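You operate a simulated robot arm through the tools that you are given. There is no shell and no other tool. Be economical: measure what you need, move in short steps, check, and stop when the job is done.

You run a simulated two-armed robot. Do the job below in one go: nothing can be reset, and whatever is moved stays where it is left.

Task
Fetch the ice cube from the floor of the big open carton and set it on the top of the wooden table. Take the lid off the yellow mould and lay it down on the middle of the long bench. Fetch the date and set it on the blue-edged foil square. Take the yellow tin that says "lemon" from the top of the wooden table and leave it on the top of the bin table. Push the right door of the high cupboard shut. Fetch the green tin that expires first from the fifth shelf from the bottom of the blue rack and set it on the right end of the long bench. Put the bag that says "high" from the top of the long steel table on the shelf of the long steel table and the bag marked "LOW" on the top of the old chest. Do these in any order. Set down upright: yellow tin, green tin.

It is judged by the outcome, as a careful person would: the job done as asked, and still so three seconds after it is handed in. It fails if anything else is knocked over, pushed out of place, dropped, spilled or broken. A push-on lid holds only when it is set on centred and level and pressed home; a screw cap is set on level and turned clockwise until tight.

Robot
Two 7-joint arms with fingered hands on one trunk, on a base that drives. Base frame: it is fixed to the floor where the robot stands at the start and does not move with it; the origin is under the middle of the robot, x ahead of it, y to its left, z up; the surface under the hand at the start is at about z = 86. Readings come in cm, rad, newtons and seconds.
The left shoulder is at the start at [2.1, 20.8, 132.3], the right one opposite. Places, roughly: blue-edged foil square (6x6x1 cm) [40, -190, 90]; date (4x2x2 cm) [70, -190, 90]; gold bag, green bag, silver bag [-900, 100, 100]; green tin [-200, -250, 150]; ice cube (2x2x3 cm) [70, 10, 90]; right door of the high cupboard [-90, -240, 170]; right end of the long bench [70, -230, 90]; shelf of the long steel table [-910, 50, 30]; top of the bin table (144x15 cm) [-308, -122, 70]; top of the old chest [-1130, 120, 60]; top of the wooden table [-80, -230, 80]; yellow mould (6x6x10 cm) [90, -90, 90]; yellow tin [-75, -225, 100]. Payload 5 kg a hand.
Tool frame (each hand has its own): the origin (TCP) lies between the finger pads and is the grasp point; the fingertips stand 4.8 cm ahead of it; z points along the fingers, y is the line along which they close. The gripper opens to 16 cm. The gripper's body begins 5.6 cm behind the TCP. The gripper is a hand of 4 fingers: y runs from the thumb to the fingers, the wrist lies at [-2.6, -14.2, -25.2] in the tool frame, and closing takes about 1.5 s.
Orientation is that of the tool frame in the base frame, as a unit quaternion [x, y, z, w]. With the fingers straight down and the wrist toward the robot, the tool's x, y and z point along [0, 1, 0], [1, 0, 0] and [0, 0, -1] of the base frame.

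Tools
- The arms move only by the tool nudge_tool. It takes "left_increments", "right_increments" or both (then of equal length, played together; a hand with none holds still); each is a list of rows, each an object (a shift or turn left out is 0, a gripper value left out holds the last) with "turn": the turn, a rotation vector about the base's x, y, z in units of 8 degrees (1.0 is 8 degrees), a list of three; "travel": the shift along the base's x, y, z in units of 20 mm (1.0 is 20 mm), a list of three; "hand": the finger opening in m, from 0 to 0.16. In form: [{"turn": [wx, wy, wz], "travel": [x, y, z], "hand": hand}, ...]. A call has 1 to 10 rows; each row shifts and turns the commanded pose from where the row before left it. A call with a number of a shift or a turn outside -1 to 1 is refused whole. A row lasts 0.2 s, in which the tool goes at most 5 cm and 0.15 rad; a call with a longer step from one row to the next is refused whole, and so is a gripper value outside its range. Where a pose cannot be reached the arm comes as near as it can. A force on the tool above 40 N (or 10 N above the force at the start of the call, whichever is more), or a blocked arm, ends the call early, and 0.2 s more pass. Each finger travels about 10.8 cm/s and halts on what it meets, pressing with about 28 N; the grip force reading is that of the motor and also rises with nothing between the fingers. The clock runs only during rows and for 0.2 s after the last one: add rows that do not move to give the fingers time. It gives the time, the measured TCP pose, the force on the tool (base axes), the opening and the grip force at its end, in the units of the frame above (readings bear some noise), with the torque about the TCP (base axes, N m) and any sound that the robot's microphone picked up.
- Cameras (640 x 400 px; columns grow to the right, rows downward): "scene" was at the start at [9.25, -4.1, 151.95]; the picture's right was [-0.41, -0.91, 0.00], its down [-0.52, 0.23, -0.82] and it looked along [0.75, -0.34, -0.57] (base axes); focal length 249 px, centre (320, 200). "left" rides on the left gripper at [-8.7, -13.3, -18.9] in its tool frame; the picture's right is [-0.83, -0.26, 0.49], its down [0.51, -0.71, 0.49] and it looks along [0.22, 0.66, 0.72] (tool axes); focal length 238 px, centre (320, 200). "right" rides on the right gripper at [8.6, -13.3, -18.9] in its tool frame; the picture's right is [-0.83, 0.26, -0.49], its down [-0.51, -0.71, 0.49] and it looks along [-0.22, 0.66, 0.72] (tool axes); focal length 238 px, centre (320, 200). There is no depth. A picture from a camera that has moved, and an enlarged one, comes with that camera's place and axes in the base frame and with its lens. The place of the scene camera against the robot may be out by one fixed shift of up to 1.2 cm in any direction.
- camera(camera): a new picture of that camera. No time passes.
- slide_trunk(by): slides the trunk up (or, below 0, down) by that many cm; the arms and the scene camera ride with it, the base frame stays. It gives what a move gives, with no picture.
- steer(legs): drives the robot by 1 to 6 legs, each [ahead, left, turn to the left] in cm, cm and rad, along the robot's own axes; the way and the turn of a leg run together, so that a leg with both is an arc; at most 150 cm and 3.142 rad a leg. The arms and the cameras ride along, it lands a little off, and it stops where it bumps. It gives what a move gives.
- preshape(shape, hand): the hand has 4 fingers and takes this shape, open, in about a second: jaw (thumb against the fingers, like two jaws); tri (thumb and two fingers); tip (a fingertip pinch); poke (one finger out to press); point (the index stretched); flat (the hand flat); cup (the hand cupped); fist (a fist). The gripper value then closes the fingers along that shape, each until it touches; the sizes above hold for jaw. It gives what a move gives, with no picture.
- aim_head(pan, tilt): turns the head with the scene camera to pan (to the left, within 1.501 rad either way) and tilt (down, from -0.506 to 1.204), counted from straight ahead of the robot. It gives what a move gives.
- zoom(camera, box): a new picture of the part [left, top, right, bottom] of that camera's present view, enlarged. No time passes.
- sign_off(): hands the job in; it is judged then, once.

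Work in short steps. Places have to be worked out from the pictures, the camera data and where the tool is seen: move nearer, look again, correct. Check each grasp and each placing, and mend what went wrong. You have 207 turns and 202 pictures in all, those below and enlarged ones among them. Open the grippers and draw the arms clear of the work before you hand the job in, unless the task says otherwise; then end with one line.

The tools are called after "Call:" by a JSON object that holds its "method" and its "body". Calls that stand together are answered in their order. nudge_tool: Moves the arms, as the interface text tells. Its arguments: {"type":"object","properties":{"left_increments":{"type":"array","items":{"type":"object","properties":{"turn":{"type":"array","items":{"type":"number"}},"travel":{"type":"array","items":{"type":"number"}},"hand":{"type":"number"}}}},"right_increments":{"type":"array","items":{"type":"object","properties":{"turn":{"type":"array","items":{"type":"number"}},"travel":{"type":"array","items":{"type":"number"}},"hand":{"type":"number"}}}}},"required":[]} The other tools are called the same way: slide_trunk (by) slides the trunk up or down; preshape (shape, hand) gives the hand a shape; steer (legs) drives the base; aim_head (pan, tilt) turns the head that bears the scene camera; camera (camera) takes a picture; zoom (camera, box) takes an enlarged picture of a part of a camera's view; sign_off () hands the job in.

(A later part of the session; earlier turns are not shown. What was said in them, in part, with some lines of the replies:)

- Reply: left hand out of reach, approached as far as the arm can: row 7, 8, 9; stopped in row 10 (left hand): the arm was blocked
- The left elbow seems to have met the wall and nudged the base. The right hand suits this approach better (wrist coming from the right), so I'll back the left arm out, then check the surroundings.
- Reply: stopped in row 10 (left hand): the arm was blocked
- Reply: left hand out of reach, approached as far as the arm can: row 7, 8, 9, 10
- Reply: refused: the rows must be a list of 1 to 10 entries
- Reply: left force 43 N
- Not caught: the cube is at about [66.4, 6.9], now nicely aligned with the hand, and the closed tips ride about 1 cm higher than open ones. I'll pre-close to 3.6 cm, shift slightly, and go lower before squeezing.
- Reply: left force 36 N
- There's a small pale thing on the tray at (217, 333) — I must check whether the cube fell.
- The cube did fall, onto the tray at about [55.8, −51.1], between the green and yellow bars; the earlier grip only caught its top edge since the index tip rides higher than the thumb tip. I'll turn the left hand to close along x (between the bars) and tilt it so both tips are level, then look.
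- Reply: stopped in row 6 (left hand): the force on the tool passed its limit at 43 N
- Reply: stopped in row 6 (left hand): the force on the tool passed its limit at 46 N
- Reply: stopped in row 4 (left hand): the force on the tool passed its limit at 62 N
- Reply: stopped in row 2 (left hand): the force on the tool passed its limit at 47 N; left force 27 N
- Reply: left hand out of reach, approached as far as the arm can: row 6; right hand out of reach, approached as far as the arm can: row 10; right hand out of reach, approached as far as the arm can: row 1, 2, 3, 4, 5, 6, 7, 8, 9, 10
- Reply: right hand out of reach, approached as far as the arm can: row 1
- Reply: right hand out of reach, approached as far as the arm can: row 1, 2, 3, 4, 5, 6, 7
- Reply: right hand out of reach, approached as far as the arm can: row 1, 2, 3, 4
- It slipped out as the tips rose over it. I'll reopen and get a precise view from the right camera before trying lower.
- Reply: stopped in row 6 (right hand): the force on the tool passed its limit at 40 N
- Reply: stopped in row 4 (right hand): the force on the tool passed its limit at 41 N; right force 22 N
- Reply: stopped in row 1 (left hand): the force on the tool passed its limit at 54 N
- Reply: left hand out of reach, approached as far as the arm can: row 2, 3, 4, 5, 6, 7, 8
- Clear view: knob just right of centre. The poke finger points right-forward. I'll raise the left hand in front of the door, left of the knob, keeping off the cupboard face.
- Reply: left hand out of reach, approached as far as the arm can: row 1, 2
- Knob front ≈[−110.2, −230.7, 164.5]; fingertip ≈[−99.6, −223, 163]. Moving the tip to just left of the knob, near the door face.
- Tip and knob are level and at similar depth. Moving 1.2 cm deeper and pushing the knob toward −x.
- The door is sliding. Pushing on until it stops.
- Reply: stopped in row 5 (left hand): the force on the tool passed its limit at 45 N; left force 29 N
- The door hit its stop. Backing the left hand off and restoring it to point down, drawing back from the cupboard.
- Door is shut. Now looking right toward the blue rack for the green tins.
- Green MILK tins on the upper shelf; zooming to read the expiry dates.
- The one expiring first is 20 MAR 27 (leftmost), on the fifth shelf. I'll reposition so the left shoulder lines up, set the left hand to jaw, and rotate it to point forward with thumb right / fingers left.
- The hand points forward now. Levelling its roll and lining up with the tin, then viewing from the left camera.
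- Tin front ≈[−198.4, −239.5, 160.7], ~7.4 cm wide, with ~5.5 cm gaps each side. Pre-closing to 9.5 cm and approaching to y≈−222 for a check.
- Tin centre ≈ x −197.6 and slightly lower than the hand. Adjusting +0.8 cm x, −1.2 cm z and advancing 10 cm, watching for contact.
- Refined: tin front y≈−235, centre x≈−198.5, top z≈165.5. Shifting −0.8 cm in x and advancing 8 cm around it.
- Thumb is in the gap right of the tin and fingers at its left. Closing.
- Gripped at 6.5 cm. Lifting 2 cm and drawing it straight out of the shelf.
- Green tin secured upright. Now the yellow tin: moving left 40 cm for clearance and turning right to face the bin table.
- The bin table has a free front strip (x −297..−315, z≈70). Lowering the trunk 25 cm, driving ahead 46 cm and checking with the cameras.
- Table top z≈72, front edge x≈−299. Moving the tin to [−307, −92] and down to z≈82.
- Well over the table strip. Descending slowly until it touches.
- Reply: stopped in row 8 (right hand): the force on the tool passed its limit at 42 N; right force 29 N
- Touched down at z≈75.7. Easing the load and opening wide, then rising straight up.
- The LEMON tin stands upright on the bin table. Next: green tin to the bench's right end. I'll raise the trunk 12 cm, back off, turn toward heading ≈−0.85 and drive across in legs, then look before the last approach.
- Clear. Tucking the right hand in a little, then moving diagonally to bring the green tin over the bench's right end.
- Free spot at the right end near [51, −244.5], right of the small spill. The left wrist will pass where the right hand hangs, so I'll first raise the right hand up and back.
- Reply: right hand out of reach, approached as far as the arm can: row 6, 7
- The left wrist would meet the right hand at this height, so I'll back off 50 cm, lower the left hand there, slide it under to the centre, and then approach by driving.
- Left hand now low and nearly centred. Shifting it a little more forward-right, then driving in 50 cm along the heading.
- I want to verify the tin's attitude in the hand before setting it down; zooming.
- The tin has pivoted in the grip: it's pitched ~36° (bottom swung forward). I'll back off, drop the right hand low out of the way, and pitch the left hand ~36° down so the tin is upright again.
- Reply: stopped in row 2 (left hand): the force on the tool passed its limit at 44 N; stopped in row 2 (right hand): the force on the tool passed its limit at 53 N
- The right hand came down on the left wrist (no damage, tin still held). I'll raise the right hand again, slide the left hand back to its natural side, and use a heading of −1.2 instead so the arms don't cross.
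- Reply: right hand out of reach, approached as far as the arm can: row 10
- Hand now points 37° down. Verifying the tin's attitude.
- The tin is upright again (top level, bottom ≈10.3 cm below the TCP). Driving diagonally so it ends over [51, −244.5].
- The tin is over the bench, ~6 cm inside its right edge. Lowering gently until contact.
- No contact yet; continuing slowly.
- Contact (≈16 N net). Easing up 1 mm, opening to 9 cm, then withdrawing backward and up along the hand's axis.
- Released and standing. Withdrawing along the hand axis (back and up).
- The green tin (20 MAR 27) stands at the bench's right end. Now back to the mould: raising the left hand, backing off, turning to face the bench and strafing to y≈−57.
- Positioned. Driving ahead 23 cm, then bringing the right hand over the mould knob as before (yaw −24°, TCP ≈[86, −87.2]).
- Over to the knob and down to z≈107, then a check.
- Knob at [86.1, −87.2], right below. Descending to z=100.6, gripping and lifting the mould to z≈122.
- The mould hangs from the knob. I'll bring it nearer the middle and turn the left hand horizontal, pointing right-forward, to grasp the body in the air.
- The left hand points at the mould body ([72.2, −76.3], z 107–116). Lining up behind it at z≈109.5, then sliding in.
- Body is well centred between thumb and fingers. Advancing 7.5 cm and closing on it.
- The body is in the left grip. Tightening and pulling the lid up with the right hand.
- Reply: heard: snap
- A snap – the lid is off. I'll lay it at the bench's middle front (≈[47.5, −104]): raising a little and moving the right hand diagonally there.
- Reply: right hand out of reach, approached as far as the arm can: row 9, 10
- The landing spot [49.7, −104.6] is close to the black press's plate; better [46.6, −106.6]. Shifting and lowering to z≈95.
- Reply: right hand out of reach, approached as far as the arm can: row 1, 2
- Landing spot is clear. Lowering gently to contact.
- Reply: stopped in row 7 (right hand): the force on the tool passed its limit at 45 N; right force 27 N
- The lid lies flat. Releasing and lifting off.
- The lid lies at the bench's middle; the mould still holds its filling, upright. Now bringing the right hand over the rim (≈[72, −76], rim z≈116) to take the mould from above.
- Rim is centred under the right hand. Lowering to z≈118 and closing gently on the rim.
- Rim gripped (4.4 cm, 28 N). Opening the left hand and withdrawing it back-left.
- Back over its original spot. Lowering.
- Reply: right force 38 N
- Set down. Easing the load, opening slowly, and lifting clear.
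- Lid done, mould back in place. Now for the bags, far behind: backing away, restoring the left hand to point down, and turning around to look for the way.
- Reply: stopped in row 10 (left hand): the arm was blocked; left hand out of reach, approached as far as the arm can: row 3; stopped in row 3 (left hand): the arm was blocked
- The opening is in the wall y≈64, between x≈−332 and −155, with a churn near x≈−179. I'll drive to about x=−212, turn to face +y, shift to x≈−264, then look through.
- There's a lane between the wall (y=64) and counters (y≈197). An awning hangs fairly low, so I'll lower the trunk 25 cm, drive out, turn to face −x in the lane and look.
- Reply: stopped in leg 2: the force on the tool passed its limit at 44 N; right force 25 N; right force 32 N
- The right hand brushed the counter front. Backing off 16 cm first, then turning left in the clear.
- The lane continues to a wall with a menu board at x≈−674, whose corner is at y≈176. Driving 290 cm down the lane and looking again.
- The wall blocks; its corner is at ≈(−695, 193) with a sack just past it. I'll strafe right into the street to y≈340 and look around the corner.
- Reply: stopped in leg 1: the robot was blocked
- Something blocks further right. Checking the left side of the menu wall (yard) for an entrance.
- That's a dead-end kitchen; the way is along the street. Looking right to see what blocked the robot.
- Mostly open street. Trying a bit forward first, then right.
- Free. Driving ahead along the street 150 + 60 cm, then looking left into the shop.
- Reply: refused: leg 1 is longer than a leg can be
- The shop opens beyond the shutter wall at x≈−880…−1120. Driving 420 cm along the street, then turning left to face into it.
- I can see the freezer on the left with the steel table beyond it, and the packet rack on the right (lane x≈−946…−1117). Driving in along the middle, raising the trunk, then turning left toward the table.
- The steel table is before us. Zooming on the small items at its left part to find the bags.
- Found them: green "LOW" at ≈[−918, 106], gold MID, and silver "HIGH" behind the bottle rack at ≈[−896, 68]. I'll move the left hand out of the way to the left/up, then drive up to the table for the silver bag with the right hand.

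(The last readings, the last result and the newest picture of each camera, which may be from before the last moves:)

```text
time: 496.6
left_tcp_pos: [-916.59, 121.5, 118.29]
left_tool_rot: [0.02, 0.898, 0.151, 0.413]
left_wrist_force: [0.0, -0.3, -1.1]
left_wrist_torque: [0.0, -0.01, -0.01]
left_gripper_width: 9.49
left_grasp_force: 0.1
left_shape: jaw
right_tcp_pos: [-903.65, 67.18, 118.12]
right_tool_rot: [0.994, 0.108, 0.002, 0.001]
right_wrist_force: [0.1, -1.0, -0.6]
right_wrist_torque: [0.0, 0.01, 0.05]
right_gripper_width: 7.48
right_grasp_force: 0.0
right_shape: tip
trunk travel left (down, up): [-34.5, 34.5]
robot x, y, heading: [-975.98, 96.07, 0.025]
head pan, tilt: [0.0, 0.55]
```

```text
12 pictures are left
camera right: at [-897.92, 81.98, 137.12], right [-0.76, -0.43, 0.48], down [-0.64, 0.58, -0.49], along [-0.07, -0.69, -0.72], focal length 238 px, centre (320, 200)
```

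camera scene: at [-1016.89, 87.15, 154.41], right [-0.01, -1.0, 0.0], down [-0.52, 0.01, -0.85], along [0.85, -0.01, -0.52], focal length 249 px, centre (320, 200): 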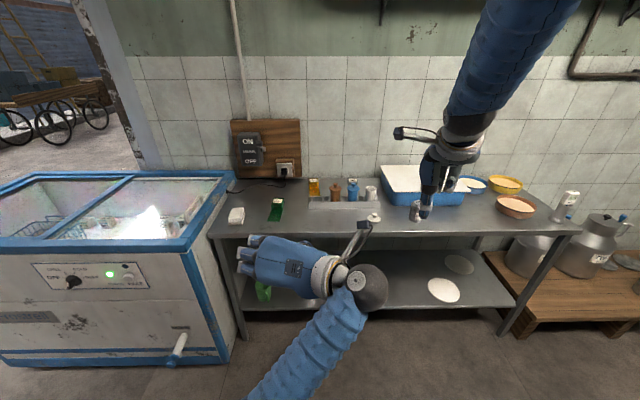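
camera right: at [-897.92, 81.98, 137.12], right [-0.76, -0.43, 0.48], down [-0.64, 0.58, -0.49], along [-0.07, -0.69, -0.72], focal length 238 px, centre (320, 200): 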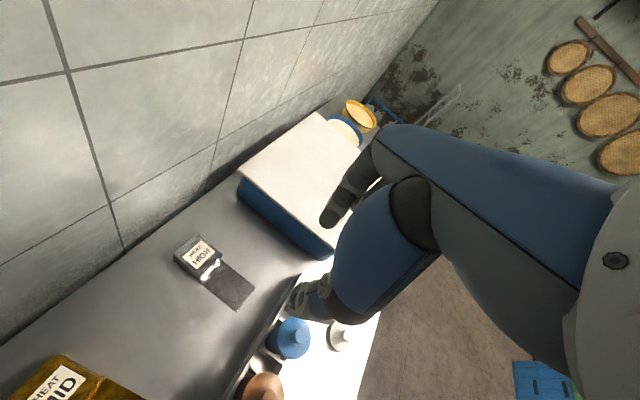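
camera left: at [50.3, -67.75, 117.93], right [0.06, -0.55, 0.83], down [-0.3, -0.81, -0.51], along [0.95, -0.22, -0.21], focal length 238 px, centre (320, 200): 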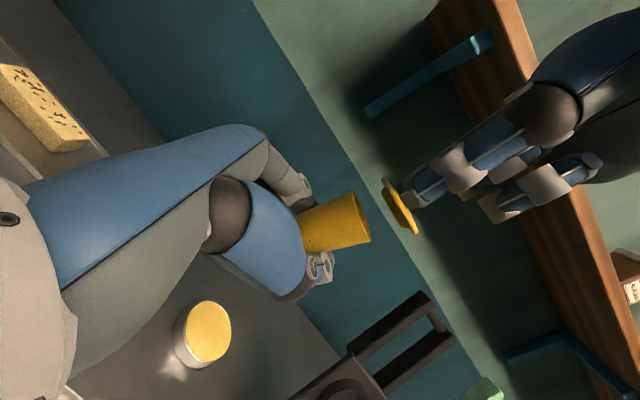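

Silver HIGH bag triangulated: lump top at [−890, 66.8, 88.7], tail toward me, wall at x≈−880. Turning +8°, moving above it and down to z≈100 for one check.

Call:
{"method": "nudge_tool", "body": {"right_increments": [{"turn": [0, 0, 1], "travel": [1, 0, 0], "hand": 0.08}, {"travel": [1, 0, 0]}, {"travel": [1, 0, 0]}, {"travel": [1, 0, 0]}, {"travel": [1, 0, 0]}, {"travel": [1, -0.2, 0]}, {"travel": [0.4, 0, -1]}, {"travel": [0, 0, -1]}, {"travel": [0, 0, -1]}, {"travel": [0, 0, -1]}]}}

Call:
{"method": "nudge_tool", "body": {"right_increments": [{"travel": [0, 0, -1]}, {"travel": [0, 0, -1]}, {"travel": [0, 0, -1]}, {"travel": [0, 0, -1]}, {}]}}

Call:
{"method": "zoom", "body": {"camera": "right", "box": [180, 160, 400, 340]}}

```text
time: 498.8
left_tcp_pos: [-916.46, 121.45, 118.26]
left_tool_rot: [0.019, 0.898, 0.151, 0.413]
left_wrist_force: [0.3, 0.0, 0.0]
left_wrist_torque: [0.01, 0.01, 0.04]
left_gripper_width: 9.51
left_grasp_force: 0.1
left_shape: jaw
right_tcp_pos: [-890.98, 66.74, 109.93]
right_tool_rot: [0.984, 0.177, 0.002, -0.001]
right_wrist_force: [0.4, -0.6, 0.4]
right_wrist_torque: [0.03, 0.05, -0.01]
right_gripper_width: 7.97
right_grasp_force: 0.1
right_shape: tip
trunk travel left (down, up): [-34.5, 34.5]
robot x, y, heading: [-975.67, 95.99, 0.023]
head pan, tilt: [0.0, 0.55]
```

```text
time: 500.0
left_tcp_pos: [-916.6, 121.44, 118.29]
left_tool_rot: [0.019, 0.898, 0.152, 0.413]
left_wrist_force: [-0.4, -0.5, -0.2]
left_wrist_torque: [0.0, 0.0, 0.0]
left_gripper_width: 9.51
left_grasp_force: 0.1
left_shape: jaw
right_tcp_pos: [-891.15, 66.74, 102.11]
right_tool_rot: [0.984, 0.176, 0.002, 0.0]
right_wrist_force: [0.5, 0.0, 0.8]
right_wrist_torque: [-0.01, -0.01, 0.03]
right_gripper_width: 7.94
right_grasp_force: 0.1
right_shape: tip
trunk travel left (down, up): [-34.5, 34.5]
robot x, y, heading: [-975.86, 96.1, 0.025]
head pan, tilt: [0.0, 0.55]
```

```text
2.22 times, centred on (290, 250) of right
camera zoom: at [-887.43, 82.21, 121.19], right [-0.69, -0.53, 0.48], down [-0.72, 0.49, -0.49], along [0.03, -0.69, -0.72], focal length 530 px, centre (387, 89)
```

zoom: 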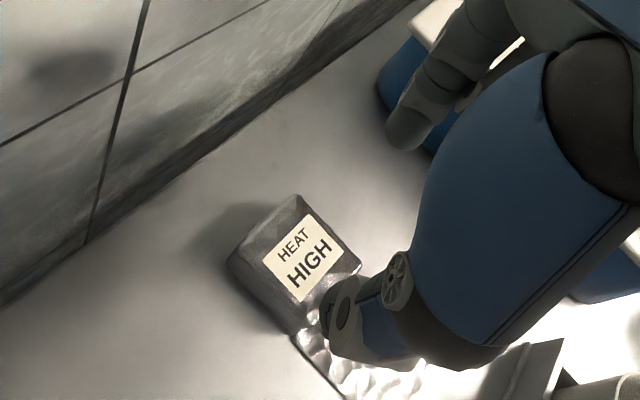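

Lump is ~6 cm wide, at [−890.4, 67.3]. Turning −8° for alignment, opening to 10 cm, descending to z≈91.3 and closing.

Call:
{"method": "nudge_tool", "body": {"right_increments": [{"turn": [0, 0, -1], "travel": [0.15, 0.25, 0], "hand": 0.1}, {}, {"travel": [0, 0, -1]}, {"travel": [0, 0, -1]}, {"travel": [0, 0, -1]}, {"travel": [0, 0, -1]}, {"travel": [0, 0, -1]}, {"travel": [0, 0, -0.4]}, {}]}}

Call:
{"method": "nudge_tool", "body": {"right_increments": [{"hand": 0.075}, {"hand": 0.06}, {"hand": 0.045, "travel": [0, 0, -0.1]}, {"hand": 0.03}, {"hand": 0.02}, {}, {}]}}

```text
time: 502.0
left_tcp_pos: [-916.65, 121.53, 118.26]
left_tool_rot: [0.02, 0.898, 0.151, 0.412]
left_wrist_force: [-0.1, 0.5, 0.4]
left_wrist_torque: [0.0, 0.0, 0.02]
left_gripper_width: 9.51
left_grasp_force: 0.0
left_shape: jaw
right_tcp_pos: [-890.59, 67.18, 91.46]
right_tool_rot: [0.994, 0.108, 0.001, 0.001]
right_wrist_force: [0.3, -0.7, -1.2]
right_wrist_torque: [-0.03, 0.0, 0.01]
right_gripper_width: 9.95
right_grasp_force: 0.1
right_shape: tip
trunk travel left (down, up): [-34.5, 34.5]
robot x, y, heading: [-975.56, 96.4, 0.021]
head pan, tilt: [0.0, 0.55]
```

```text
time: 503.6
left_tcp_pos: [-916.66, 121.48, 118.35]
left_tool_rot: [0.019, 0.898, 0.152, 0.413]
left_wrist_force: [0.1, 0.2, -0.2]
left_wrist_torque: [-0.01, 0.04, -0.02]
left_gripper_width: 9.49
left_grasp_force: 0.1
left_shape: jaw
right_tcp_pos: [-890.49, 67.28, 91.44]
right_tool_rot: [0.994, 0.108, 0.002, 0.0]
right_wrist_force: [1.2, -1.2, 8.6]
right_wrist_torque: [-0.09, -0.05, -0.09]
right_gripper_width: 5.53
right_grasp_force: 28.3
right_shape: tip
trunk travel left (down, up): [-34.5, 34.5]
robot x, y, heading: [-975.47, 96.34, 0.027]
head pan, tilt: [0.0, 0.55]
```

Gripped at 5.5 cm. Lifting and pulling back clear of the rack, then checking.

Call:
{"method": "nudge_tool", "body": {"right_increments": [{"travel": [0, 0, 0.4]}, {"travel": [0, 0, 0.8]}, {"travel": [0, 0, 1]}, {"travel": [0, 0, 1]}, {"travel": [0, 0, 1]}, {"travel": [0, 0, 1]}, {"travel": [0, 0, 1]}, {"travel": [0, 0, 1]}, {"travel": [0, 0, 1]}, {"travel": [0, 0, 1]}]}}

Call:
{"method": "zoom", "body": {"camera": "right", "box": [180, 160, 400, 340]}}

```text
time: 505.8
left_tcp_pos: [-916.69, 121.54, 118.27]
left_tool_rot: [0.02, 0.898, 0.151, 0.413]
left_wrist_force: [-0.4, 0.1, -0.4]
left_wrist_torque: [-0.05, 0.0, -0.01]
left_gripper_width: 9.53
left_grasp_force: 0.1
left_shape: jaw
right_tcp_pos: [-890.39, 66.98, 109.64]
right_tool_rot: [0.994, 0.107, 0.001, 0.0]
right_wrist_force: [-0.7, 0.2, -0.8]
right_wrist_torque: [-0.04, -0.11, -0.01]
right_gripper_width: 5.47
right_grasp_force: 27.8
right_shape: tip
trunk travel left (down, up): [-34.5, 34.5]
robot x, y, heading: [-975.82, 96.0, 0.022]
head pan, tilt: [0.0, 0.55]
```

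```text
2.22 times, centred on (290, 250) of right
camera zoom: at [-884.78, 81.86, 128.59], right [-0.76, -0.43, 0.48], down [-0.64, 0.58, -0.49], along [-0.07, -0.69, -0.72], focal length 530 px, centre (387, 89)
```

zoom: 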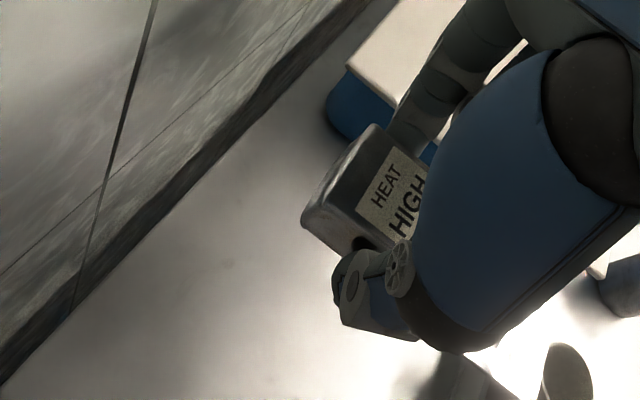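

Held well. For the shelf I must go low: raising the left hand, backing off 60 cm, turning the right hand to yaw ≈0, and lowering the trunk fully.

Call:
{"method": "steer", "body": {"legs": [[-60, 0, -0.022]]}}

Call:
{"method": "nudge_tool", "body": {"left_increments": [{"travel": [0, 0, 1]}, {"travel": [0, 0, 1]}, {"travel": [0, 0, 1]}, {"travel": [0, 0, 1]}, {"travel": [0, 0, 1]}, {"travel": [0, 0, 1]}, {"travel": [0, 0, 1]}, {"travel": [0, 0, 1]}, {"travel": [0, 0, 1]}, {"travel": [0, 0, 1]}], "right_increments": [{"turn": [0, 0, 1]}, {"turn": [0, 0, 1]}, {"turn": [0, 0, 1]}, {"turn": [0, 0, 1]}, {"turn": [0, 0, 1]}, {"turn": [0, 0, 1]}, {"turn": [0, 0, 1]}, {"turn": [0, 0, 1]}, {"turn": [0, 0, 1]}, {"turn": [0, 0, 0.7]}]}}

Call:
{"method": "slide_trunk", "body": {"by": -34}}

Call:
{"method": "nudge_tool", "body": {"right_increments": [{"travel": [0, 0, -1]}, {"travel": [0, 0, -1]}, {"travel": [0, 0, -1]}, {"travel": [0, 0, -1]}, {"travel": [0, 0, -1]}, {"travel": [0, 0, -1]}, {"travel": [0, 0, -1]}, {"travel": [0, 0, -1]}, {"travel": [0, 0, -1]}, {"travel": [0, 0, -1]}]}}

Call:
{"method": "nudge_tool", "body": {"right_increments": [{"travel": [0, 0, -1]}, {"travel": [0, 0, -1]}, {"travel": [0, 0, -1]}, {"travel": [0, 0, -1]}, {"travel": [0, 0, -1]}, {"travel": [0, 0, -1]}, {"travel": [0, 0, -1]}]}}

```text
time: 509.2
left_tcp_pos: [-975.19, 119.54, 118.32]
left_tool_rot: [0.027, 0.898, 0.147, 0.414]
left_wrist_force: [0.1, 0.0, 0.0]
left_wrist_torque: [0.04, 0.0, -0.07]
left_gripper_width: 9.5
left_grasp_force: 0.0
left_shape: jaw
right_tcp_pos: [-950.03, 64.59, 109.58]
right_tool_rot: [0.995, 0.098, 0.001, 0.001]
right_wrist_force: [-0.2, -0.3, -0.3]
right_wrist_torque: [0.02, -0.05, 0.04]
right_gripper_width: 5.51
right_grasp_force: 28.3
right_shape: tip
trunk travel left (down, up): [-34.5, 34.5]
robot x, y, heading: [-1034.3, 94.98, 0.008]
head pan, tilt: [0.0, 0.55]
```

```text
time: 511.4
left_tcp_pos: [-978.37, 116.62, 134.88]
left_tool_rot: [0.023, 0.893, 0.173, 0.414]
left_wrist_force: [0.2, 0.1, -1.1]
left_wrist_torque: [0.01, 0.0, 0.01]
left_gripper_width: 9.48
left_grasp_force: 0.0
left_shape: jaw
left hand out of reach, approached as far as the arm can: row 4, 5, 6, 7, 8, 9, 10
right_tcp_pos: [-949.84, 64.43, 109.69]
right_tool_rot: [0.713, 0.701, 0.002, 0.0]
right_wrist_force: [-0.2, -0.7, -0.7]
right_wrist_torque: [0.09, -0.01, 0.0]
right_gripper_width: 5.48
right_grasp_force: 27.8
right_shape: tip
trunk travel left (down, up): [-34.5, 34.5]
robot x, y, heading: [-1034.87, 95.37, 0.011]
head pan, tilt: [0.0, 0.55]
```

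```text
time: 514.7
left_tcp_pos: [-978.46, 116.52, 101.41]
left_tool_rot: [0.022, 0.892, 0.17, 0.418]
left_wrist_force: [0.4, 0.4, -0.3]
left_wrist_torque: [-0.02, -0.01, -0.02]
left_gripper_width: 9.5
left_grasp_force: 0.0
left_shape: jaw
right_tcp_pos: [-949.98, 64.69, 75.65]
right_tool_rot: [0.713, 0.701, 0.002, 0.0]
right_wrist_force: [0.2, 0.4, -0.6]
right_wrist_torque: [0.02, 0.01, -0.02]
right_gripper_width: 5.49
right_grasp_force: 27.9
right_shape: tip
trunk travel left (down, up): [-0.5, 68.5]
robot x, y, heading: [-1034.36, 95.33, 0.01]
head pan, tilt: [0.0, 0.55]
```

```text
time: 516.9
left_tcp_pos: [-978.39, 116.61, 101.47]
left_tool_rot: [0.022, 0.892, 0.168, 0.419]
left_wrist_force: [-0.2, -0.6, 0.0]
left_wrist_torque: [0.04, 0.0, 0.0]
left_gripper_width: 9.51
left_grasp_force: 0.1
left_shape: jaw
right_tcp_pos: [-949.89, 64.56, 55.62]
right_tool_rot: [0.714, 0.7, 0.001, -0.001]
right_wrist_force: [0.5, -0.4, -1.1]
right_wrist_torque: [0.04, 0.08, 0.01]
right_gripper_width: 5.49
right_grasp_force: 28.4
right_shape: tip
trunk travel left (down, up): [-0.5, 68.5]
robot x, y, heading: [-1034.66, 95.04, 0.004]
head pan, tilt: [0.0, 0.55]
```

```text
time: 518.5
left_tcp_pos: [-978.47, 116.39, 101.46]
left_tool_rot: [0.022, 0.892, 0.169, 0.419]
left_wrist_force: [0.2, -0.5, 0.6]
left_wrist_torque: [-0.03, -0.02, 0.01]
left_gripper_width: 9.5
left_grasp_force: 0.1
left_shape: jaw
right_tcp_pos: [-950.04, 64.48, 41.57]
right_tool_rot: [0.714, 0.7, 0.002, -0.001]
right_wrist_force: [1.5, -1.1, -0.2]
right_wrist_torque: [0.03, 0.07, 0.0]
right_gripper_width: 5.44
right_grasp_force: 27.6
right_shape: tip
trunk travel left (down, up): [-0.5, 68.5]
robot x, y, heading: [-1034.42, 95.55, 0.004]
head pan, tilt: [0.0, 0.55]
```

Low and in front of the shelf. One look to confirm the shelf height and a free spot.

Call:
{"method": "aim_head", "body": {"pan": -0.15, "tilt": 0.7}}

Call:
{"method": "camera", "body": {"camera": "scene"}}

Call:
{"method": "camera", "body": {"camera": "right"}}

```text
time: 519.2
left_tcp_pos: [-978.44, 116.4, 101.41]
left_tool_rot: [0.022, 0.892, 0.168, 0.42]
left_wrist_force: [-0.9, 0.3, -0.3]
left_wrist_torque: [0.0, 0.0, -0.01]
left_gripper_width: 9.49
left_grasp_force: 0.1
left_shape: jaw
right_tcp_pos: [-950.03, 64.57, 41.45]
right_tool_rot: [0.713, 0.701, 0.001, -0.001]
right_wrist_force: [1.1, -0.3, -0.8]
right_wrist_torque: [-0.01, 0.01, -0.01]
right_gripper_width: 5.48
right_grasp_force: 27.9
right_shape: tip
trunk travel left (down, up): [-0.5, 68.5]
robot x, y, heading: [-1034.39, 94.87, 0.011]
head pan, tilt: [-0.15, 0.7]
```

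```text
9 pictures are left
camera scene: at [-1025.12, 93.59, 119.1], right [-0.14, -0.99, 0.0], down [-0.64, 0.09, -0.76], along [0.76, -0.11, -0.64], focal length 249 px, centre (320, 200)
```

scene: 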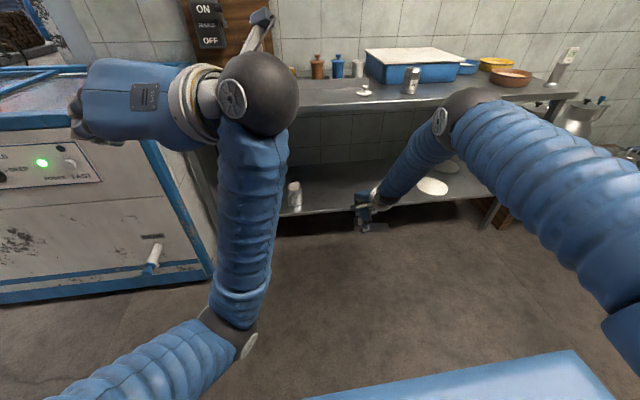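

```text
8 pictures are left
camera right: at [-963.15, 73.42, 60.62], right [0.24, -0.84, 0.48], down [-0.72, -0.49, -0.49], along [0.65, -0.23, -0.72], focal length 238 px, centre (320, 200)
```

right: 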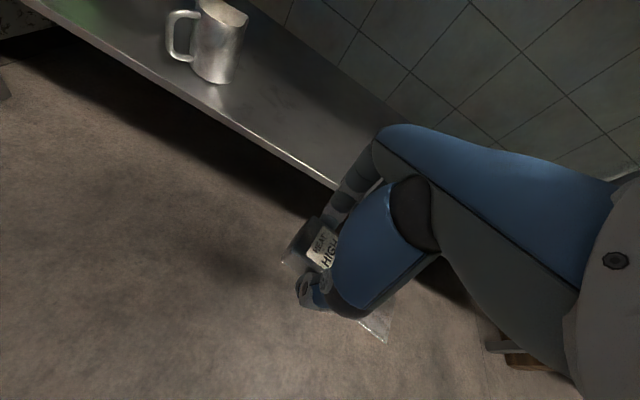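

Shelf front ≈x −930, z≈30, free between the mug and plates. Pitching the hand 20° forward for wrist clearance, then driving in 27 cm.

Call:
{"method": "nudge_tool", "body": {"right_increments": [{"turn": [0, -1, 0]}, {"turn": [0, -1, 0]}, {"turn": [0, -0.5, 0]}, {}]}}

Call:
{"method": "steer", "body": {"legs": [[27, 0, 0]]}}

Call:
{"method": "camera", "body": {"camera": "right"}}

```text
time: 520.2
left_tcp_pos: [-978.4, 116.44, 101.49]
left_tool_rot: [0.022, 0.892, 0.169, 0.419]
left_wrist_force: [-0.2, -0.4, 0.5]
left_wrist_torque: [-0.02, -0.04, 0.01]
left_gripper_width: 9.48
left_grasp_force: 0.1
left_shape: jaw
right_tcp_pos: [-950.0, 64.54, 41.61]
right_tool_rot: [0.703, 0.69, 0.126, 0.121]
right_wrist_force: [0.2, 0.0, -2.4]
right_wrist_torque: [0.03, 0.0, -0.01]
right_gripper_width: 5.48
right_grasp_force: 27.2
right_shape: tip
trunk travel left (down, up): [-0.5, 68.5]
robot x, y, heading: [-1034.74, 95.38, 0.009]
head pan, tilt: [-0.15, 0.7]
```

```text
time: 522.1
left_tcp_pos: [-950.91, 115.39, 101.47]
left_tool_rot: [0.029, 0.891, 0.165, 0.421]
left_wrist_force: [0.0, -1.3, -0.1]
left_wrist_torque: [-0.03, -0.03, 0.0]
left_gripper_width: 9.51
left_grasp_force: 0.1
left_shape: jaw
right_tcp_pos: [-923.29, 63.0, 41.53]
right_tool_rot: [0.708, 0.685, 0.124, 0.121]
right_wrist_force: [-0.5, 0.0, -0.9]
right_wrist_torque: [0.02, 0.03, 0.01]
right_gripper_width: 5.47
right_grasp_force: 28.2
right_shape: tip
trunk travel left (down, up): [-0.5, 68.5]
robot x, y, heading: [-1007.68, 95.18, -0.014]
head pan, tilt: [-0.15, 0.7]
```

```text
7 pictures are left
camera right: at [-941.91, 72.16, 54.94], right [0.05, -0.84, 0.54], down [-0.52, -0.48, -0.71], along [0.86, -0.24, -0.46], focal length 238 px, centre (320, 200)
```

right: 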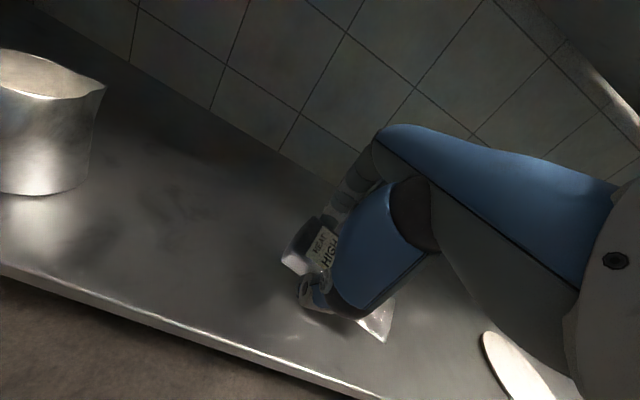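

The bag is over the shelf. Lowering to contact.

Call:
{"method": "nudge_tool", "body": {"right_increments": [{"travel": [0, 0, -0.8]}, {"travel": [0, 0, -0.6]}, {"travel": [0, 0, -0.4]}, {"travel": [0, 0, -0.3]}, {"travel": [0, 0, -0.3]}, {"travel": [0, 0, -0.2]}, {"travel": [0, 0, -0.2]}, {"travel": [0, 0, -0.2]}, {"travel": [0, 0, -0.2]}, {"travel": [0, 0, -0.2]}]}}

```text
time: 524.2
left_tcp_pos: [-950.97, 115.69, 101.59]
left_tool_rot: [0.029, 0.89, 0.168, 0.422]
left_wrist_force: [0.1, 0.5, 1.1]
left_wrist_torque: [0.02, 0.02, -0.03]
left_gripper_width: 9.49
left_grasp_force: 0.1
left_shape: jaw
right_tcp_pos: [-922.82, 63.02, 36.11]
right_tool_rot: [0.708, 0.683, 0.13, 0.126]
right_wrist_force: [-0.5, -0.1, 14.2]
right_wrist_torque: [0.0, 0.31, -0.03]
right_gripper_width: 5.57
right_grasp_force: 28.1
right_shape: tip
trunk travel left (down, up): [-0.5, 68.5]
robot x, y, heading: [-1007.34, 95.21, -0.01]
head pan, tilt: [-0.15, 0.7]
stopped in row 10 (right hand): the force on the tool passed its limit at 43 N (the readings are from after the stop); the commanded pose is now the measured one
```

Contact. Opening and lifting 6 cm, then backing out.

Call:
{"method": "nudge_tool", "body": {"right_increments": [{"hand": 0.065}, {"hand": 0.08}, {"hand": 0.095}, {}, {"travel": [0, 0, 0.5]}, {"travel": [0, 0, 1]}, {"travel": [0, 0, 1]}, {"travel": [0, 0, 0.5]}, {}]}}

Call:
{"method": "steer", "body": {"legs": [[-32, 0, 0]]}}

Call:
{"method": "camera", "body": {"camera": "right"}}

```text
time: 526.2
left_tcp_pos: [-950.91, 115.74, 101.55]
left_tool_rot: [0.028, 0.891, 0.167, 0.421]
left_wrist_force: [0.1, 0.1, 0.3]
left_wrist_torque: [0.01, -0.04, -0.02]
left_gripper_width: 9.51
left_grasp_force: 0.1
left_shape: jaw
right_tcp_pos: [-923.27, 63.02, 41.72]
right_tool_rot: [0.708, 0.683, 0.128, 0.125]
right_wrist_force: [-0.2, 0.8, -0.1]
right_wrist_torque: [-0.01, -0.01, 0.02]
right_gripper_width: 9.47
right_grasp_force: 0.0
right_shape: tip
trunk travel left (down, up): [-0.5, 68.5]
robot x, y, heading: [-1007.53, 95.18, -0.011]
head pan, tilt: [-0.15, 0.7]
```

```text
time: 528.3
left_tcp_pos: [-983.24, 116.41, 101.51]
left_tool_rot: [0.024, 0.891, 0.17, 0.42]
left_wrist_force: [0.3, -0.7, 0.5]
left_wrist_torque: [-0.02, 0.01, -0.03]
left_gripper_width: 9.49
left_grasp_force: 0.0
left_shape: jaw
right_tcp_pos: [-954.94, 64.21, 41.85]
right_tool_rot: [0.704, 0.687, 0.13, 0.124]
right_wrist_force: [0.5, -0.3, 0.6]
right_wrist_torque: [0.0, -0.01, 0.05]
right_gripper_width: 9.47
right_grasp_force: 0.0
right_shape: tip
trunk travel left (down, up): [-0.5, 68.5]
robot x, y, heading: [-1039.47, 95.54, -0.001]
head pan, tilt: [-0.15, 0.7]
```

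```text
6 pictures are left
camera right: at [-973.66, 73.06, 54.99], right [0.05, -0.84, 0.54], down [-0.5, -0.49, -0.71], along [0.86, -0.23, -0.45], focal length 238 px, centre (320, 200)
```

right: 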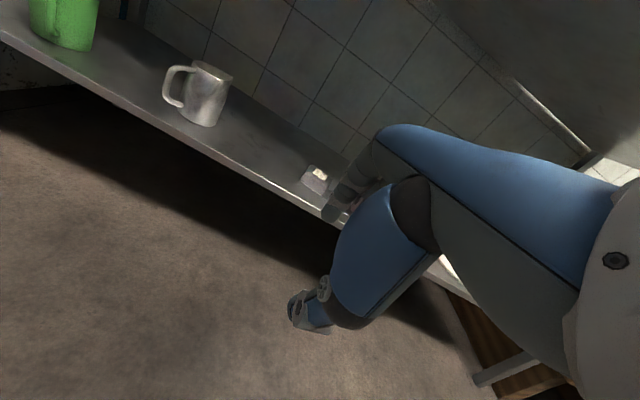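

The HIGH bag is on the shelf. Now for the green LOW bag (≈[−912.7, 106.9]): raising trunk and hand, levelling it, turning to yaw −80°, and driving into position.

Call:
{"method": "slide_trunk", "body": {"by": 34}}

Call:
{"method": "nudge_tool", "body": {"right_increments": [{"turn": [0, 1, 0], "travel": [0, 0, 1]}, {"turn": [0, 1, 0], "travel": [0, 0, 1]}, {"turn": [0, 0.5, 0], "travel": [0, 0, 1]}, {"travel": [0, 0, 1]}, {"travel": [0, 0, 1]}, {"travel": [0, 0, 1]}, {"travel": [0, 0, 1]}, {"travel": [0, 0, 1]}, {"travel": [0, 0, 1]}, {"travel": [0, 0, 1]}]}}

Call:
{"method": "nudge_tool", "body": {"right_increments": [{"turn": [0, 0, -1], "travel": [0, 0, 1]}, {"turn": [0, 0, -1], "travel": [0, 0, 1]}, {"turn": [0, 0, -1], "travel": [0, 0, 1]}, {"turn": [0, 0, -1], "travel": [0, 0, 1]}, {"turn": [0, 0, -1], "travel": [0, 0, 1]}, {"turn": [0, 0, -1], "travel": [0, 0, 1]}, {"turn": [0, 0, -1]}, {"turn": [0, 0, -1]}, {"turn": [0, 0, -1]}, {"turn": [0, 0, -1]}]}}

Call:
{"method": "steer", "body": {"legs": [[52, 32, 0]]}}

```text
time: 531.6
left_tcp_pos: [-983.19, 116.38, 135.55]
left_tool_rot: [0.024, 0.891, 0.17, 0.42]
left_wrist_force: [-0.1, 0.1, -0.8]
left_wrist_torque: [-0.02, 0.03, -0.02]
left_gripper_width: 9.5
left_grasp_force: 0.1
left_shape: jaw
right_tcp_pos: [-954.84, 64.21, 75.73]
right_tool_rot: [0.705, 0.687, 0.129, 0.123]
right_wrist_force: [0.3, 0.2, -0.1]
right_wrist_torque: [-0.01, 0.02, -0.04]
right_gripper_width: 9.45
right_grasp_force: 0.0
right_shape: tip
trunk travel left (down, up): [-34.5, 34.5]
robot x, y, heading: [-1039.86, 95.66, 0.004]
head pan, tilt: [-0.15, 0.7]
```

```text
time: 533.8
left_tcp_pos: [-983.25, 116.45, 135.61]
left_tool_rot: [0.023, 0.891, 0.169, 0.421]
left_wrist_force: [-0.3, 0.4, -0.4]
left_wrist_torque: [-0.03, 0.03, -0.03]
left_gripper_width: 9.53
left_grasp_force: 0.0
left_shape: jaw
right_tcp_pos: [-954.88, 64.25, 95.83]
right_tool_rot: [0.715, 0.699, 0.003, 0.002]
right_wrist_force: [-1.1, -0.9, -0.9]
right_wrist_torque: [0.0, -0.16, 0.02]
right_gripper_width: 9.5
right_grasp_force: 0.0
right_shape: tip
trunk travel left (down, up): [-34.5, 34.5]
robot x, y, heading: [-1039.95, 95.36, 0.0]
head pan, tilt: [-0.15, 0.7]
```

```text
time: 536.0
left_tcp_pos: [-983.14, 116.49, 135.54]
left_tool_rot: [0.023, 0.891, 0.17, 0.42]
left_wrist_force: [1.1, -0.5, 0.0]
left_wrist_torque: [0.01, 0.01, -0.02]
left_gripper_width: 9.52
left_grasp_force: 0.1
left_shape: jaw
right_tcp_pos: [-954.87, 64.13, 107.56]
right_tool_rot: [0.997, 0.073, 0.001, 0.005]
right_wrist_force: [-0.6, 0.3, 0.2]
right_wrist_torque: [0.0, -0.02, -0.01]
right_gripper_width: 9.5
right_grasp_force: 0.0
right_shape: tip
trunk travel left (down, up): [-34.5, 34.5]
robot x, y, heading: [-1039.89, 95.28, 0.003]
head pan, tilt: [-0.15, 0.7]
```

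```text
time: 539.5
left_tcp_pos: [-931.04, 149.12, 135.38]
left_tool_rot: [0.024, 0.891, 0.169, 0.421]
left_wrist_force: [0.2, 0.3, -0.7]
left_wrist_torque: [0.03, 0.0, 0.0]
left_gripper_width: 9.51
left_grasp_force: 0.0
left_shape: jaw
right_tcp_pos: [-902.95, 96.74, 107.68]
right_tool_rot: [0.997, 0.074, 0.001, 0.005]
right_wrist_force: [0.1, 0.2, -1.3]
right_wrist_torque: [-0.02, 0.06, -0.01]
right_gripper_width: 9.47
right_grasp_force: 0.0
right_shape: tip
trunk travel left (down, up): [-34.5, 34.5]
robot x, y, heading: [-987.42, 127.75, 0.0]
head pan, tilt: [-0.15, 0.7]
```

Moving above the green bag and looking.

Call:
{"method": "nudge_tool", "body": {"right_increments": [{"travel": [-1, 1, 0]}, {"travel": [-1, 1, 0]}, {"travel": [-1, 1, 0]}, {"travel": [-1, 1, 0]}, {"travel": [-0.9, 1, 0]}, {"hand": 0.1}, {}]}}

Call:
{"method": "camera", "body": {"camera": "right"}}

```text
time: 541.1
left_tcp_pos: [-931.25, 149.04, 135.66]
left_tool_rot: [0.024, 0.891, 0.17, 0.42]
left_wrist_force: [0.8, -0.3, -0.3]
left_wrist_torque: [-0.02, 0.03, -0.05]
left_gripper_width: 9.49
left_grasp_force: 0.1
left_shape: jaw
right_tcp_pos: [-912.44, 106.76, 107.86]
right_tool_rot: [0.997, 0.074, 0.001, 0.005]
right_wrist_force: [-0.4, 0.7, 0.1]
right_wrist_torque: [-0.02, -0.01, 0.02]
right_gripper_width: 9.96
right_grasp_force: 0.0
right_shape: tip
trunk travel left (down, up): [-34.5, 34.5]
robot x, y, heading: [-987.68, 128.23, -0.002]
head pan, tilt: [-0.15, 0.7]
```

```text
5 pictures are left
camera right: at [-905.88, 121.37, 126.64], right [-0.79, -0.37, 0.49], down [-0.6, 0.62, -0.5], along [-0.12, -0.69, -0.72], focal length 238 px, centre (320, 200)
```

right: 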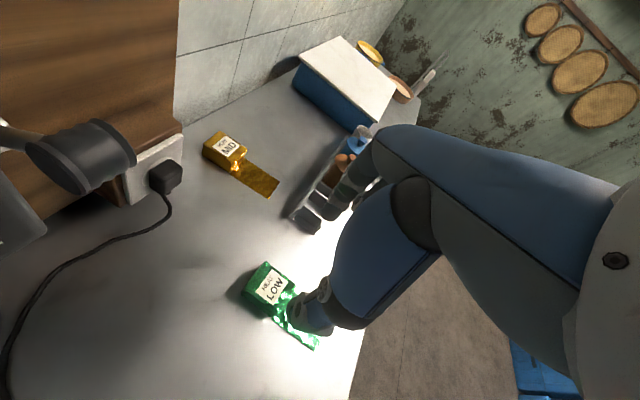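

Green LOW bag confirmed at [−912.4, 106.9], right under the hand. Descending and gripping.

Call:
{"method": "nudge_tool", "body": {"right_increments": [{"travel": [0, 0.05, -1]}, {"travel": [0, 0, -1]}, {"travel": [0, 0, -1]}, {"travel": [0, 0, -1]}, {"travel": [0, 0, -1]}, {"travel": [0, 0, -1]}, {"travel": [0, 0, -1]}, {"travel": [0, 0, -1]}, {"travel": [0, 0, -0.2]}, {}]}}

Call:
{"method": "nudge_tool", "body": {"right_increments": [{"hand": 0.075}, {"hand": 0.06}, {"hand": 0.045, "travel": [0, 0, -0.1]}, {"hand": 0.03}, {"hand": 0.02}, {}, {}]}}

```text
time: 543.3
left_tcp_pos: [-931.25, 149.16, 135.48]
left_tool_rot: [0.023, 0.891, 0.17, 0.42]
left_wrist_force: [0.3, 1.0, 0.3]
left_wrist_torque: [0.02, 0.0, -0.02]
left_gripper_width: 9.48
left_grasp_force: 0.1
left_shape: jaw
right_tcp_pos: [-912.65, 106.76, 91.31]
right_tool_rot: [0.997, 0.074, 0.002, 0.005]
right_wrist_force: [0.6, -0.5, -0.6]
right_wrist_torque: [0.01, 0.02, -0.01]
right_gripper_width: 9.97
right_grasp_force: 0.1
right_shape: tip
trunk travel left (down, up): [-34.5, 34.5]
robot x, y, heading: [-987.72, 128.39, 0.002]
head pan, tilt: [-0.15, 0.7]
```

```text
time: 544.9
left_tcp_pos: [-931.23, 149.11, 135.59]
left_tool_rot: [0.023, 0.891, 0.169, 0.42]
left_wrist_force: [-0.2, -0.3, 0.5]
left_wrist_torque: [-0.03, -0.01, -0.01]
left_gripper_width: 9.49
left_grasp_force: 0.0
left_shape: jaw
right_tcp_pos: [-912.73, 106.89, 91.19]
right_tool_rot: [0.997, 0.075, 0.002, 0.005]
right_wrist_force: [3.0, 0.9, 10.8]
right_wrist_torque: [0.05, -0.11, -0.06]
right_gripper_width: 5.47
right_grasp_force: 28.2
right_shape: tip
trunk travel left (down, up): [-34.5, 34.5]
robot x, y, heading: [-987.93, 127.95, -0.004]
head pan, tilt: [-0.15, 0.7]
```

Gripped (5.5 cm). Lifting, backing off, turning right to face the chest side, and looking.

Call:
{"method": "nudge_tool", "body": {"right_increments": [{"travel": [0, 0, 0.4]}, {"travel": [0, 0, 0.8]}, {"travel": [0, 0, 1]}, {"travel": [0, 0, 1]}, {"travel": [0, 0, 1]}, {"travel": [0, 0, 1]}, {"travel": [0, 0, 1]}, {"travel": [0, 0, 1]}, {"travel": [0, 0, 1]}, {"travel": [0, 0, 1]}]}}

Call:
{"method": "steer", "body": {"legs": [[-35, -25, 0], [0, 0, -3.14]]}}

Call:
{"method": "aim_head", "body": {"pan": -0.2, "tilt": 0.6}}

Call:
{"method": "camera", "body": {"camera": "scene"}}

```text
time: 547.1
left_tcp_pos: [-931.35, 149.06, 135.53]
left_tool_rot: [0.024, 0.891, 0.171, 0.42]
left_wrist_force: [-0.1, 0.2, 0.2]
left_wrist_torque: [0.0, -0.02, -0.03]
left_gripper_width: 9.46
left_grasp_force: 0.0
left_shape: jaw
right_tcp_pos: [-912.97, 106.74, 109.41]
right_tool_rot: [0.997, 0.074, 0.001, 0.006]
right_wrist_force: [-0.9, 0.1, -0.8]
right_wrist_torque: [-0.02, -0.07, 0.0]
right_gripper_width: 5.5
right_grasp_force: 28.0
right_shape: tip
trunk travel left (down, up): [-34.5, 34.5]
robot x, y, heading: [-987.8, 128.01, -0.001]
head pan, tilt: [-0.15, 0.7]
```

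```text
time: 557.2
left_tcp_pos: [-1079.9, 85.62, 135.7]
left_tool_rot: [0.89, -0.048, -0.424, 0.159]
left_wrist_force: [-1.1, 0.5, 0.2]
left_wrist_torque: [0.0, -0.02, 0.01]
left_gripper_width: 9.49
left_grasp_force: 0.0
left_shape: jaw
right_tcp_pos: [-1096.0, 128.96, 109.25]
right_tool_rot: [-0.047, 0.999, 0.005, 0.0]
right_wrist_force: [-0.3, 0.3, -2.2]
right_wrist_torque: [0.0, 0.0, 0.03]
right_gripper_width: 5.42
right_grasp_force: 27.7
right_shape: tip
trunk travel left (down, up): [-34.5, 34.5]
robot x, y, heading: [-1022.51, 103.79, 3.081]
head pan, tilt: [-0.15, 0.7]
```

```text
time: 557.8
left_tcp_pos: [-1079.89, 85.64, 135.49]
left_tool_rot: [0.89, -0.048, -0.425, 0.159]
left_wrist_force: [-0.6, 0.3, 0.5]
left_wrist_torque: [0.01, 0.0, -0.01]
left_gripper_width: 9.52
left_grasp_force: 0.0
left_shape: jaw
right_tcp_pos: [-1095.92, 128.82, 109.42]
right_tool_rot: [-0.047, 0.999, 0.005, 0.0]
right_wrist_force: [0.4, -1.2, -0.9]
right_wrist_torque: [0.02, 0.0, 0.01]
right_gripper_width: 5.45
right_grasp_force: 28.1
right_shape: tip
trunk travel left (down, up): [-34.5, 34.5]
robot x, y, heading: [-1022.21, 103.57, 3.086]
head pan, tilt: [-0.201, 0.6]
```

```text
4 pictures are left
camera scene: at [-1031.8, 105.4, 153.95], right [0.25, 0.97, 0.0], down [0.55, -0.14, -0.82], along [-0.8, 0.21, -0.57], focal length 249 px, centre (320, 200)
```

scene: 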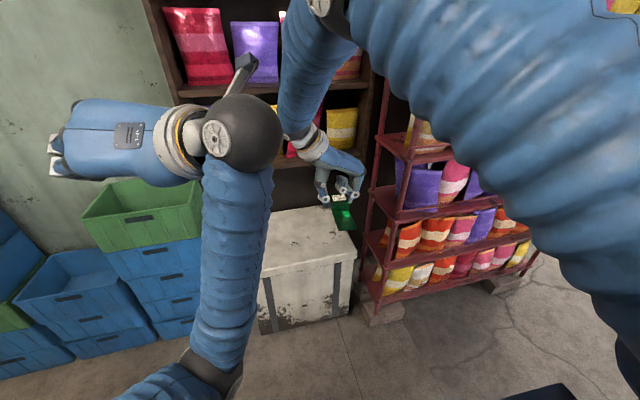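

The old chest top spans x −1111…−1155, y 100…148 (z≈60). Driving 30 cm closer, lowering the trunk 25 cm, and moving the bag over its centre.

Call:
{"method": "steer", "body": {"legs": [[30, 0, 0]]}}

Call:
{"method": "slide_trunk", "body": {"by": -25}}

Call:
{"method": "nudge_tool", "body": {"right_increments": [{"travel": [-1, -1, 0]}, {"travel": [-1, -1, 0]}, {"travel": [-1, -1, 0]}, {"travel": [0, 0, -1]}, {"travel": [0, 0, -1]}, {"travel": [0, 0, -1]}, {"travel": [0, 0, -0.5]}, {}]}}

Call:
{"method": "camera", "body": {"camera": "scene"}}

```text
time: 559.9
left_tcp_pos: [-1110.49, 87.41, 135.51]
left_tool_rot: [0.89, -0.049, -0.425, 0.159]
left_wrist_force: [-0.4, -0.2, 0.4]
left_wrist_torque: [0.01, -0.01, 0.01]
left_gripper_width: 9.47
left_grasp_force: 0.1
left_shape: jaw
right_tcp_pos: [-1126.57, 130.71, 109.31]
right_tool_rot: [-0.047, 0.999, 0.005, -0.001]
right_wrist_force: [-0.8, -0.4, -1.2]
right_wrist_torque: [-0.01, -0.07, -0.05]
right_gripper_width: 5.45
right_grasp_force: 27.9
right_shape: tip
trunk travel left (down, up): [-34.5, 34.5]
robot x, y, heading: [-1052.64, 105.23, 3.082]
head pan, tilt: [-0.201, 0.6]
```

```text
time: 562.5
left_tcp_pos: [-1110.33, 87.31, 110.61]
left_tool_rot: [0.89, -0.048, -0.424, 0.159]
left_wrist_force: [-0.4, 0.4, 0.5]
left_wrist_torque: [0.07, -0.01, 0.01]
left_gripper_width: 9.48
left_grasp_force: 0.0
left_shape: jaw
right_tcp_pos: [-1126.5, 130.54, 84.46]
right_tool_rot: [-0.047, 0.999, 0.004, -0.001]
right_wrist_force: [-0.3, 0.4, -1.7]
right_wrist_torque: [-0.02, 0.01, 0.02]
right_gripper_width: 5.44
right_grasp_force: 27.6
right_shape: tip
trunk travel left (down, up): [-9.5, 59.5]
robot x, y, heading: [-1052.88, 105.12, 3.085]
head pan, tilt: [-0.201, 0.6]
```

```text
time: 562.9
left_tcp_pos: [-1110.29, 87.45, 110.6]
left_tool_rot: [0.89, -0.049, -0.425, 0.159]
left_wrist_force: [0.5, 0.3, 0.2]
left_wrist_torque: [0.03, -0.02, -0.07]
left_gripper_width: 9.48
left_grasp_force: 0.0
left_shape: jaw
right_tcp_pos: [-1127.07, 129.74, 84.53]
right_tool_rot: [-0.043, 0.999, 0.006, 0.002]
right_wrist_force: [24.3, 5.7, 6.4]
right_wrist_torque: [-2.25, 5.52, 3.23]
right_gripper_width: 5.41
right_grasp_force: 27.9
right_shape: tip
trunk travel left (down, up): [-9.5, 59.5]
robot x, y, heading: [-1052.6, 105.2, 3.087]
head pan, tilt: [-0.201, 0.6]
stopped in row 1 (right hand): the force on the tool passed its limit at 77 N (the readings are from after the stop); the commanded pose is now the measured one
```

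```text
3 pictures are left
camera scene: at [-1062.01, 107.13, 129.0], right [0.26, 0.97, 0.0], down [0.54, -0.14, -0.83], along [-0.8, 0.21, -0.56], focal length 249 px, centre (320, 200)
```

scene: 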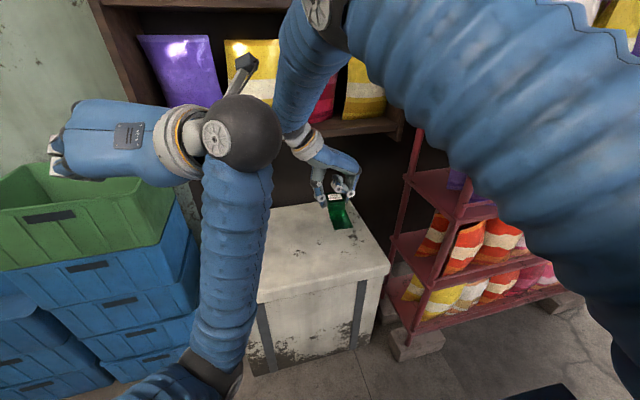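

The wrist touched the bookshelf edge; the bag is already over the chest top. Backing 2.5 cm and lowering straight down.

Call:
{"method": "nudge_tool", "body": {"right_increments": [{"travel": [0.6, 0, 0]}, {"travel": [0.6, 0, 0]}, {"travel": [0, -0.5, -1]}, {"travel": [0, -0.5, -1]}, {"travel": [0, 0, -1]}, {"travel": [0, 0, -1]}, {"travel": [0, 0, -1]}, {"travel": [0, 0, -1]}, {"travel": [0, 0, -1]}, {}]}}

Call:
{"method": "nudge_tool", "body": {"right_increments": [{"travel": [0, 0, -0.4]}, {"travel": [0, 0, -0.3]}, {"travel": [0, 0, -0.3]}, {"travel": [0, 0, -0.2]}, {"travel": [0, 0, -0.2]}, {"travel": [0, 0, -0.2]}, {"travel": [0, 0, -0.2]}, {"travel": [0, 0, -0.2]}, {"travel": [0, 0, -0.2]}, {"travel": [0, 0, -0.2]}]}}

```text
time: 565.1
left_tcp_pos: [-1110.39, 87.37, 110.48]
left_tool_rot: [0.89, -0.048, -0.424, 0.159]
left_wrist_force: [-0.1, 0.2, 0.4]
left_wrist_torque: [0.0, -0.02, 0.0]
left_gripper_width: 9.52
left_grasp_force: 0.1
left_shape: jaw
right_tcp_pos: [-1124.9, 127.59, 70.34]
right_tool_rot: [-0.044, 0.999, 0.006, 0.001]
right_wrist_force: [0.0, -0.4, -0.6]
right_wrist_torque: [-0.02, 0.01, -0.04]
right_gripper_width: 5.44
right_grasp_force: 28.3
right_shape: tip
trunk travel left (down, up): [-9.5, 59.5]
robot x, y, heading: [-1052.91, 105.1, 3.09]
head pan, tilt: [-0.201, 0.6]
```

```text
time: 566.9
left_tcp_pos: [-1110.32, 87.34, 110.56]
left_tool_rot: [0.89, -0.049, -0.425, 0.16]
left_wrist_force: [-1.1, 0.1, -0.6]
left_wrist_torque: [0.02, -0.05, 0.03]
left_gripper_width: 9.51
left_grasp_force: 0.0
left_shape: jaw
right_tcp_pos: [-1125.29, 127.78, 67.14]
right_tool_rot: [-0.042, 0.999, 0.009, -0.002]
right_wrist_force: [4.5, -0.9, 21.2]
right_wrist_torque: [-0.19, -0.23, -0.05]
right_gripper_width: 5.57
right_grasp_force: 28.6
right_shape: tip
trunk travel left (down, up): [-9.5, 59.5]
robot x, y, heading: [-1052.88, 105.78, 3.085]
head pan, tilt: [-0.201, 0.6]
stopped in row 9 (right hand): the force on the tool passed its limit at 45 N (the readings are from after the stop); the commanded pose is now the measured one
```

Contact with the chest top. Releasing and lifting away, then a look.

Call:
{"method": "nudge_tool", "body": {"right_increments": [{"hand": 0.065}, {"hand": 0.08}, {"hand": 0.095}, {}, {"travel": [0, 0, 0.5]}, {"travel": [0, 0, 1]}, {"travel": [0, 0, 1]}, {"travel": [0, 0, 1]}, {"travel": [0, 0, 1]}, {"travel": [0, 0, 1]}]}}

Call:
{"method": "steer", "body": {"legs": [[-40, 0, 0]]}}

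Call:
{"method": "camera", "body": {"camera": "scene"}}

```text
time: 569.1
left_tcp_pos: [-1110.55, 87.39, 110.48]
left_tool_rot: [0.89, -0.048, -0.424, 0.158]
left_wrist_force: [0.2, 0.0, -0.5]
left_wrist_torque: [-0.02, -0.02, -0.03]
left_gripper_width: 9.48
left_grasp_force: 0.0
left_shape: jaw
right_tcp_pos: [-1125.29, 127.7, 77.86]
right_tool_rot: [-0.042, 0.999, 0.009, -0.001]
right_wrist_force: [0.3, 0.3, 0.1]
right_wrist_torque: [0.04, 0.03, 0.02]
right_gripper_width: 9.46
right_grasp_force: 0.1
right_shape: tip
trunk travel left (down, up): [-9.5, 59.5]
robot x, y, heading: [-1052.9, 105.22, 3.087]
head pan, tilt: [-0.201, 0.6]
```

```text
time: 571.6
left_tcp_pos: [-1070.17, 84.63, 110.46]
left_tool_rot: [0.89, -0.042, -0.423, 0.162]
left_wrist_force: [1.9, 0.0, 0.5]
left_wrist_torque: [0.01, -0.03, -0.03]
left_gripper_width: 9.5
left_grasp_force: 0.1
left_shape: jaw
right_tcp_pos: [-1085.52, 124.7, 77.91]
right_tool_rot: [-0.049, 0.999, 0.008, -0.002]
right_wrist_force: [0.9, 0.5, 1.0]
right_wrist_torque: [-0.02, 0.07, 0.02]
right_gripper_width: 9.48
right_grasp_force: 0.0
right_shape: tip
trunk travel left (down, up): [-9.5, 59.5]
robot x, y, heading: [-1013.12, 103.29, 3.099]
head pan, tilt: [-0.201, 0.6]
```

```text
2 pictures are left
camera scene: at [-1022.31, 104.98, 128.97], right [0.24, 0.97, 0.0], down [0.55, -0.14, -0.83], along [-0.8, 0.2, -0.56], focal length 249 px, centre (320, 200)
```

scene: 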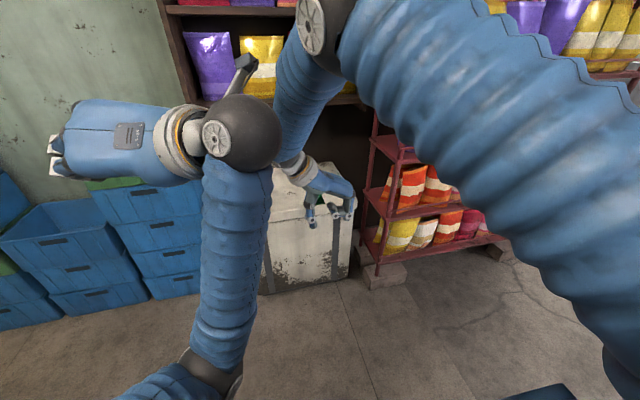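

The hand hides the spot; raising the trunk for a clear view.

Call:
{"method": "slide_trunk", "body": {"by": 30}}

Call:
{"method": "zoom", "body": {"camera": "scene", "box": [240, 150, 400, 290]}}

```text
time: 574.6
left_tcp_pos: [-1070.37, 84.61, 140.43]
left_tool_rot: [0.891, -0.042, -0.422, 0.162]
left_wrist_force: [0.3, 0.4, 0.2]
left_wrist_torque: [0.01, -0.01, 0.02]
left_gripper_width: 9.49
left_grasp_force: 0.0
left_shape: jaw
right_tcp_pos: [-1085.58, 124.76, 107.79]
right_tool_rot: [-0.049, 0.999, 0.008, 0.0]
right_wrist_force: [-0.3, 0.0, 0.5]
right_wrist_torque: [-0.03, 0.0, 0.0]
right_gripper_width: 9.45
right_grasp_force: 0.0
right_shape: tip
trunk travel left (down, up): [-39.5, 29.5]
robot x, y, heading: [-1012.77, 103.41, 3.103]
head pan, tilt: [-0.201, 0.6]
```

```text
2.86 times, centred on (320, 220) of scene
camera zoom: at [-1022.41, 104.98, 158.94], right [0.24, 0.97, 0.0], down [0.55, -0.14, -0.82], along [-0.8, 0.2, -0.57], focal length 713 px, centre (320, 143)
```

zoom: 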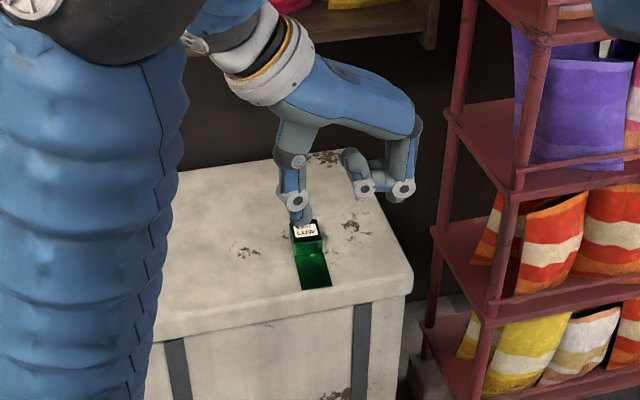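

The LOW bag lies on top of the old chest. Every item is done, both hands are open and clear of the work, so I'm handing the job in.

Call:
{"method": "sign_off", "body": {}}

```text
The job is handed in.
```

Every item on the list is done and the job is handed in. One slip along the way: the ice cube fell onto a sweets tray on the long bench while I was carrying it, and picking it up shifted a sweet bar there slightly.
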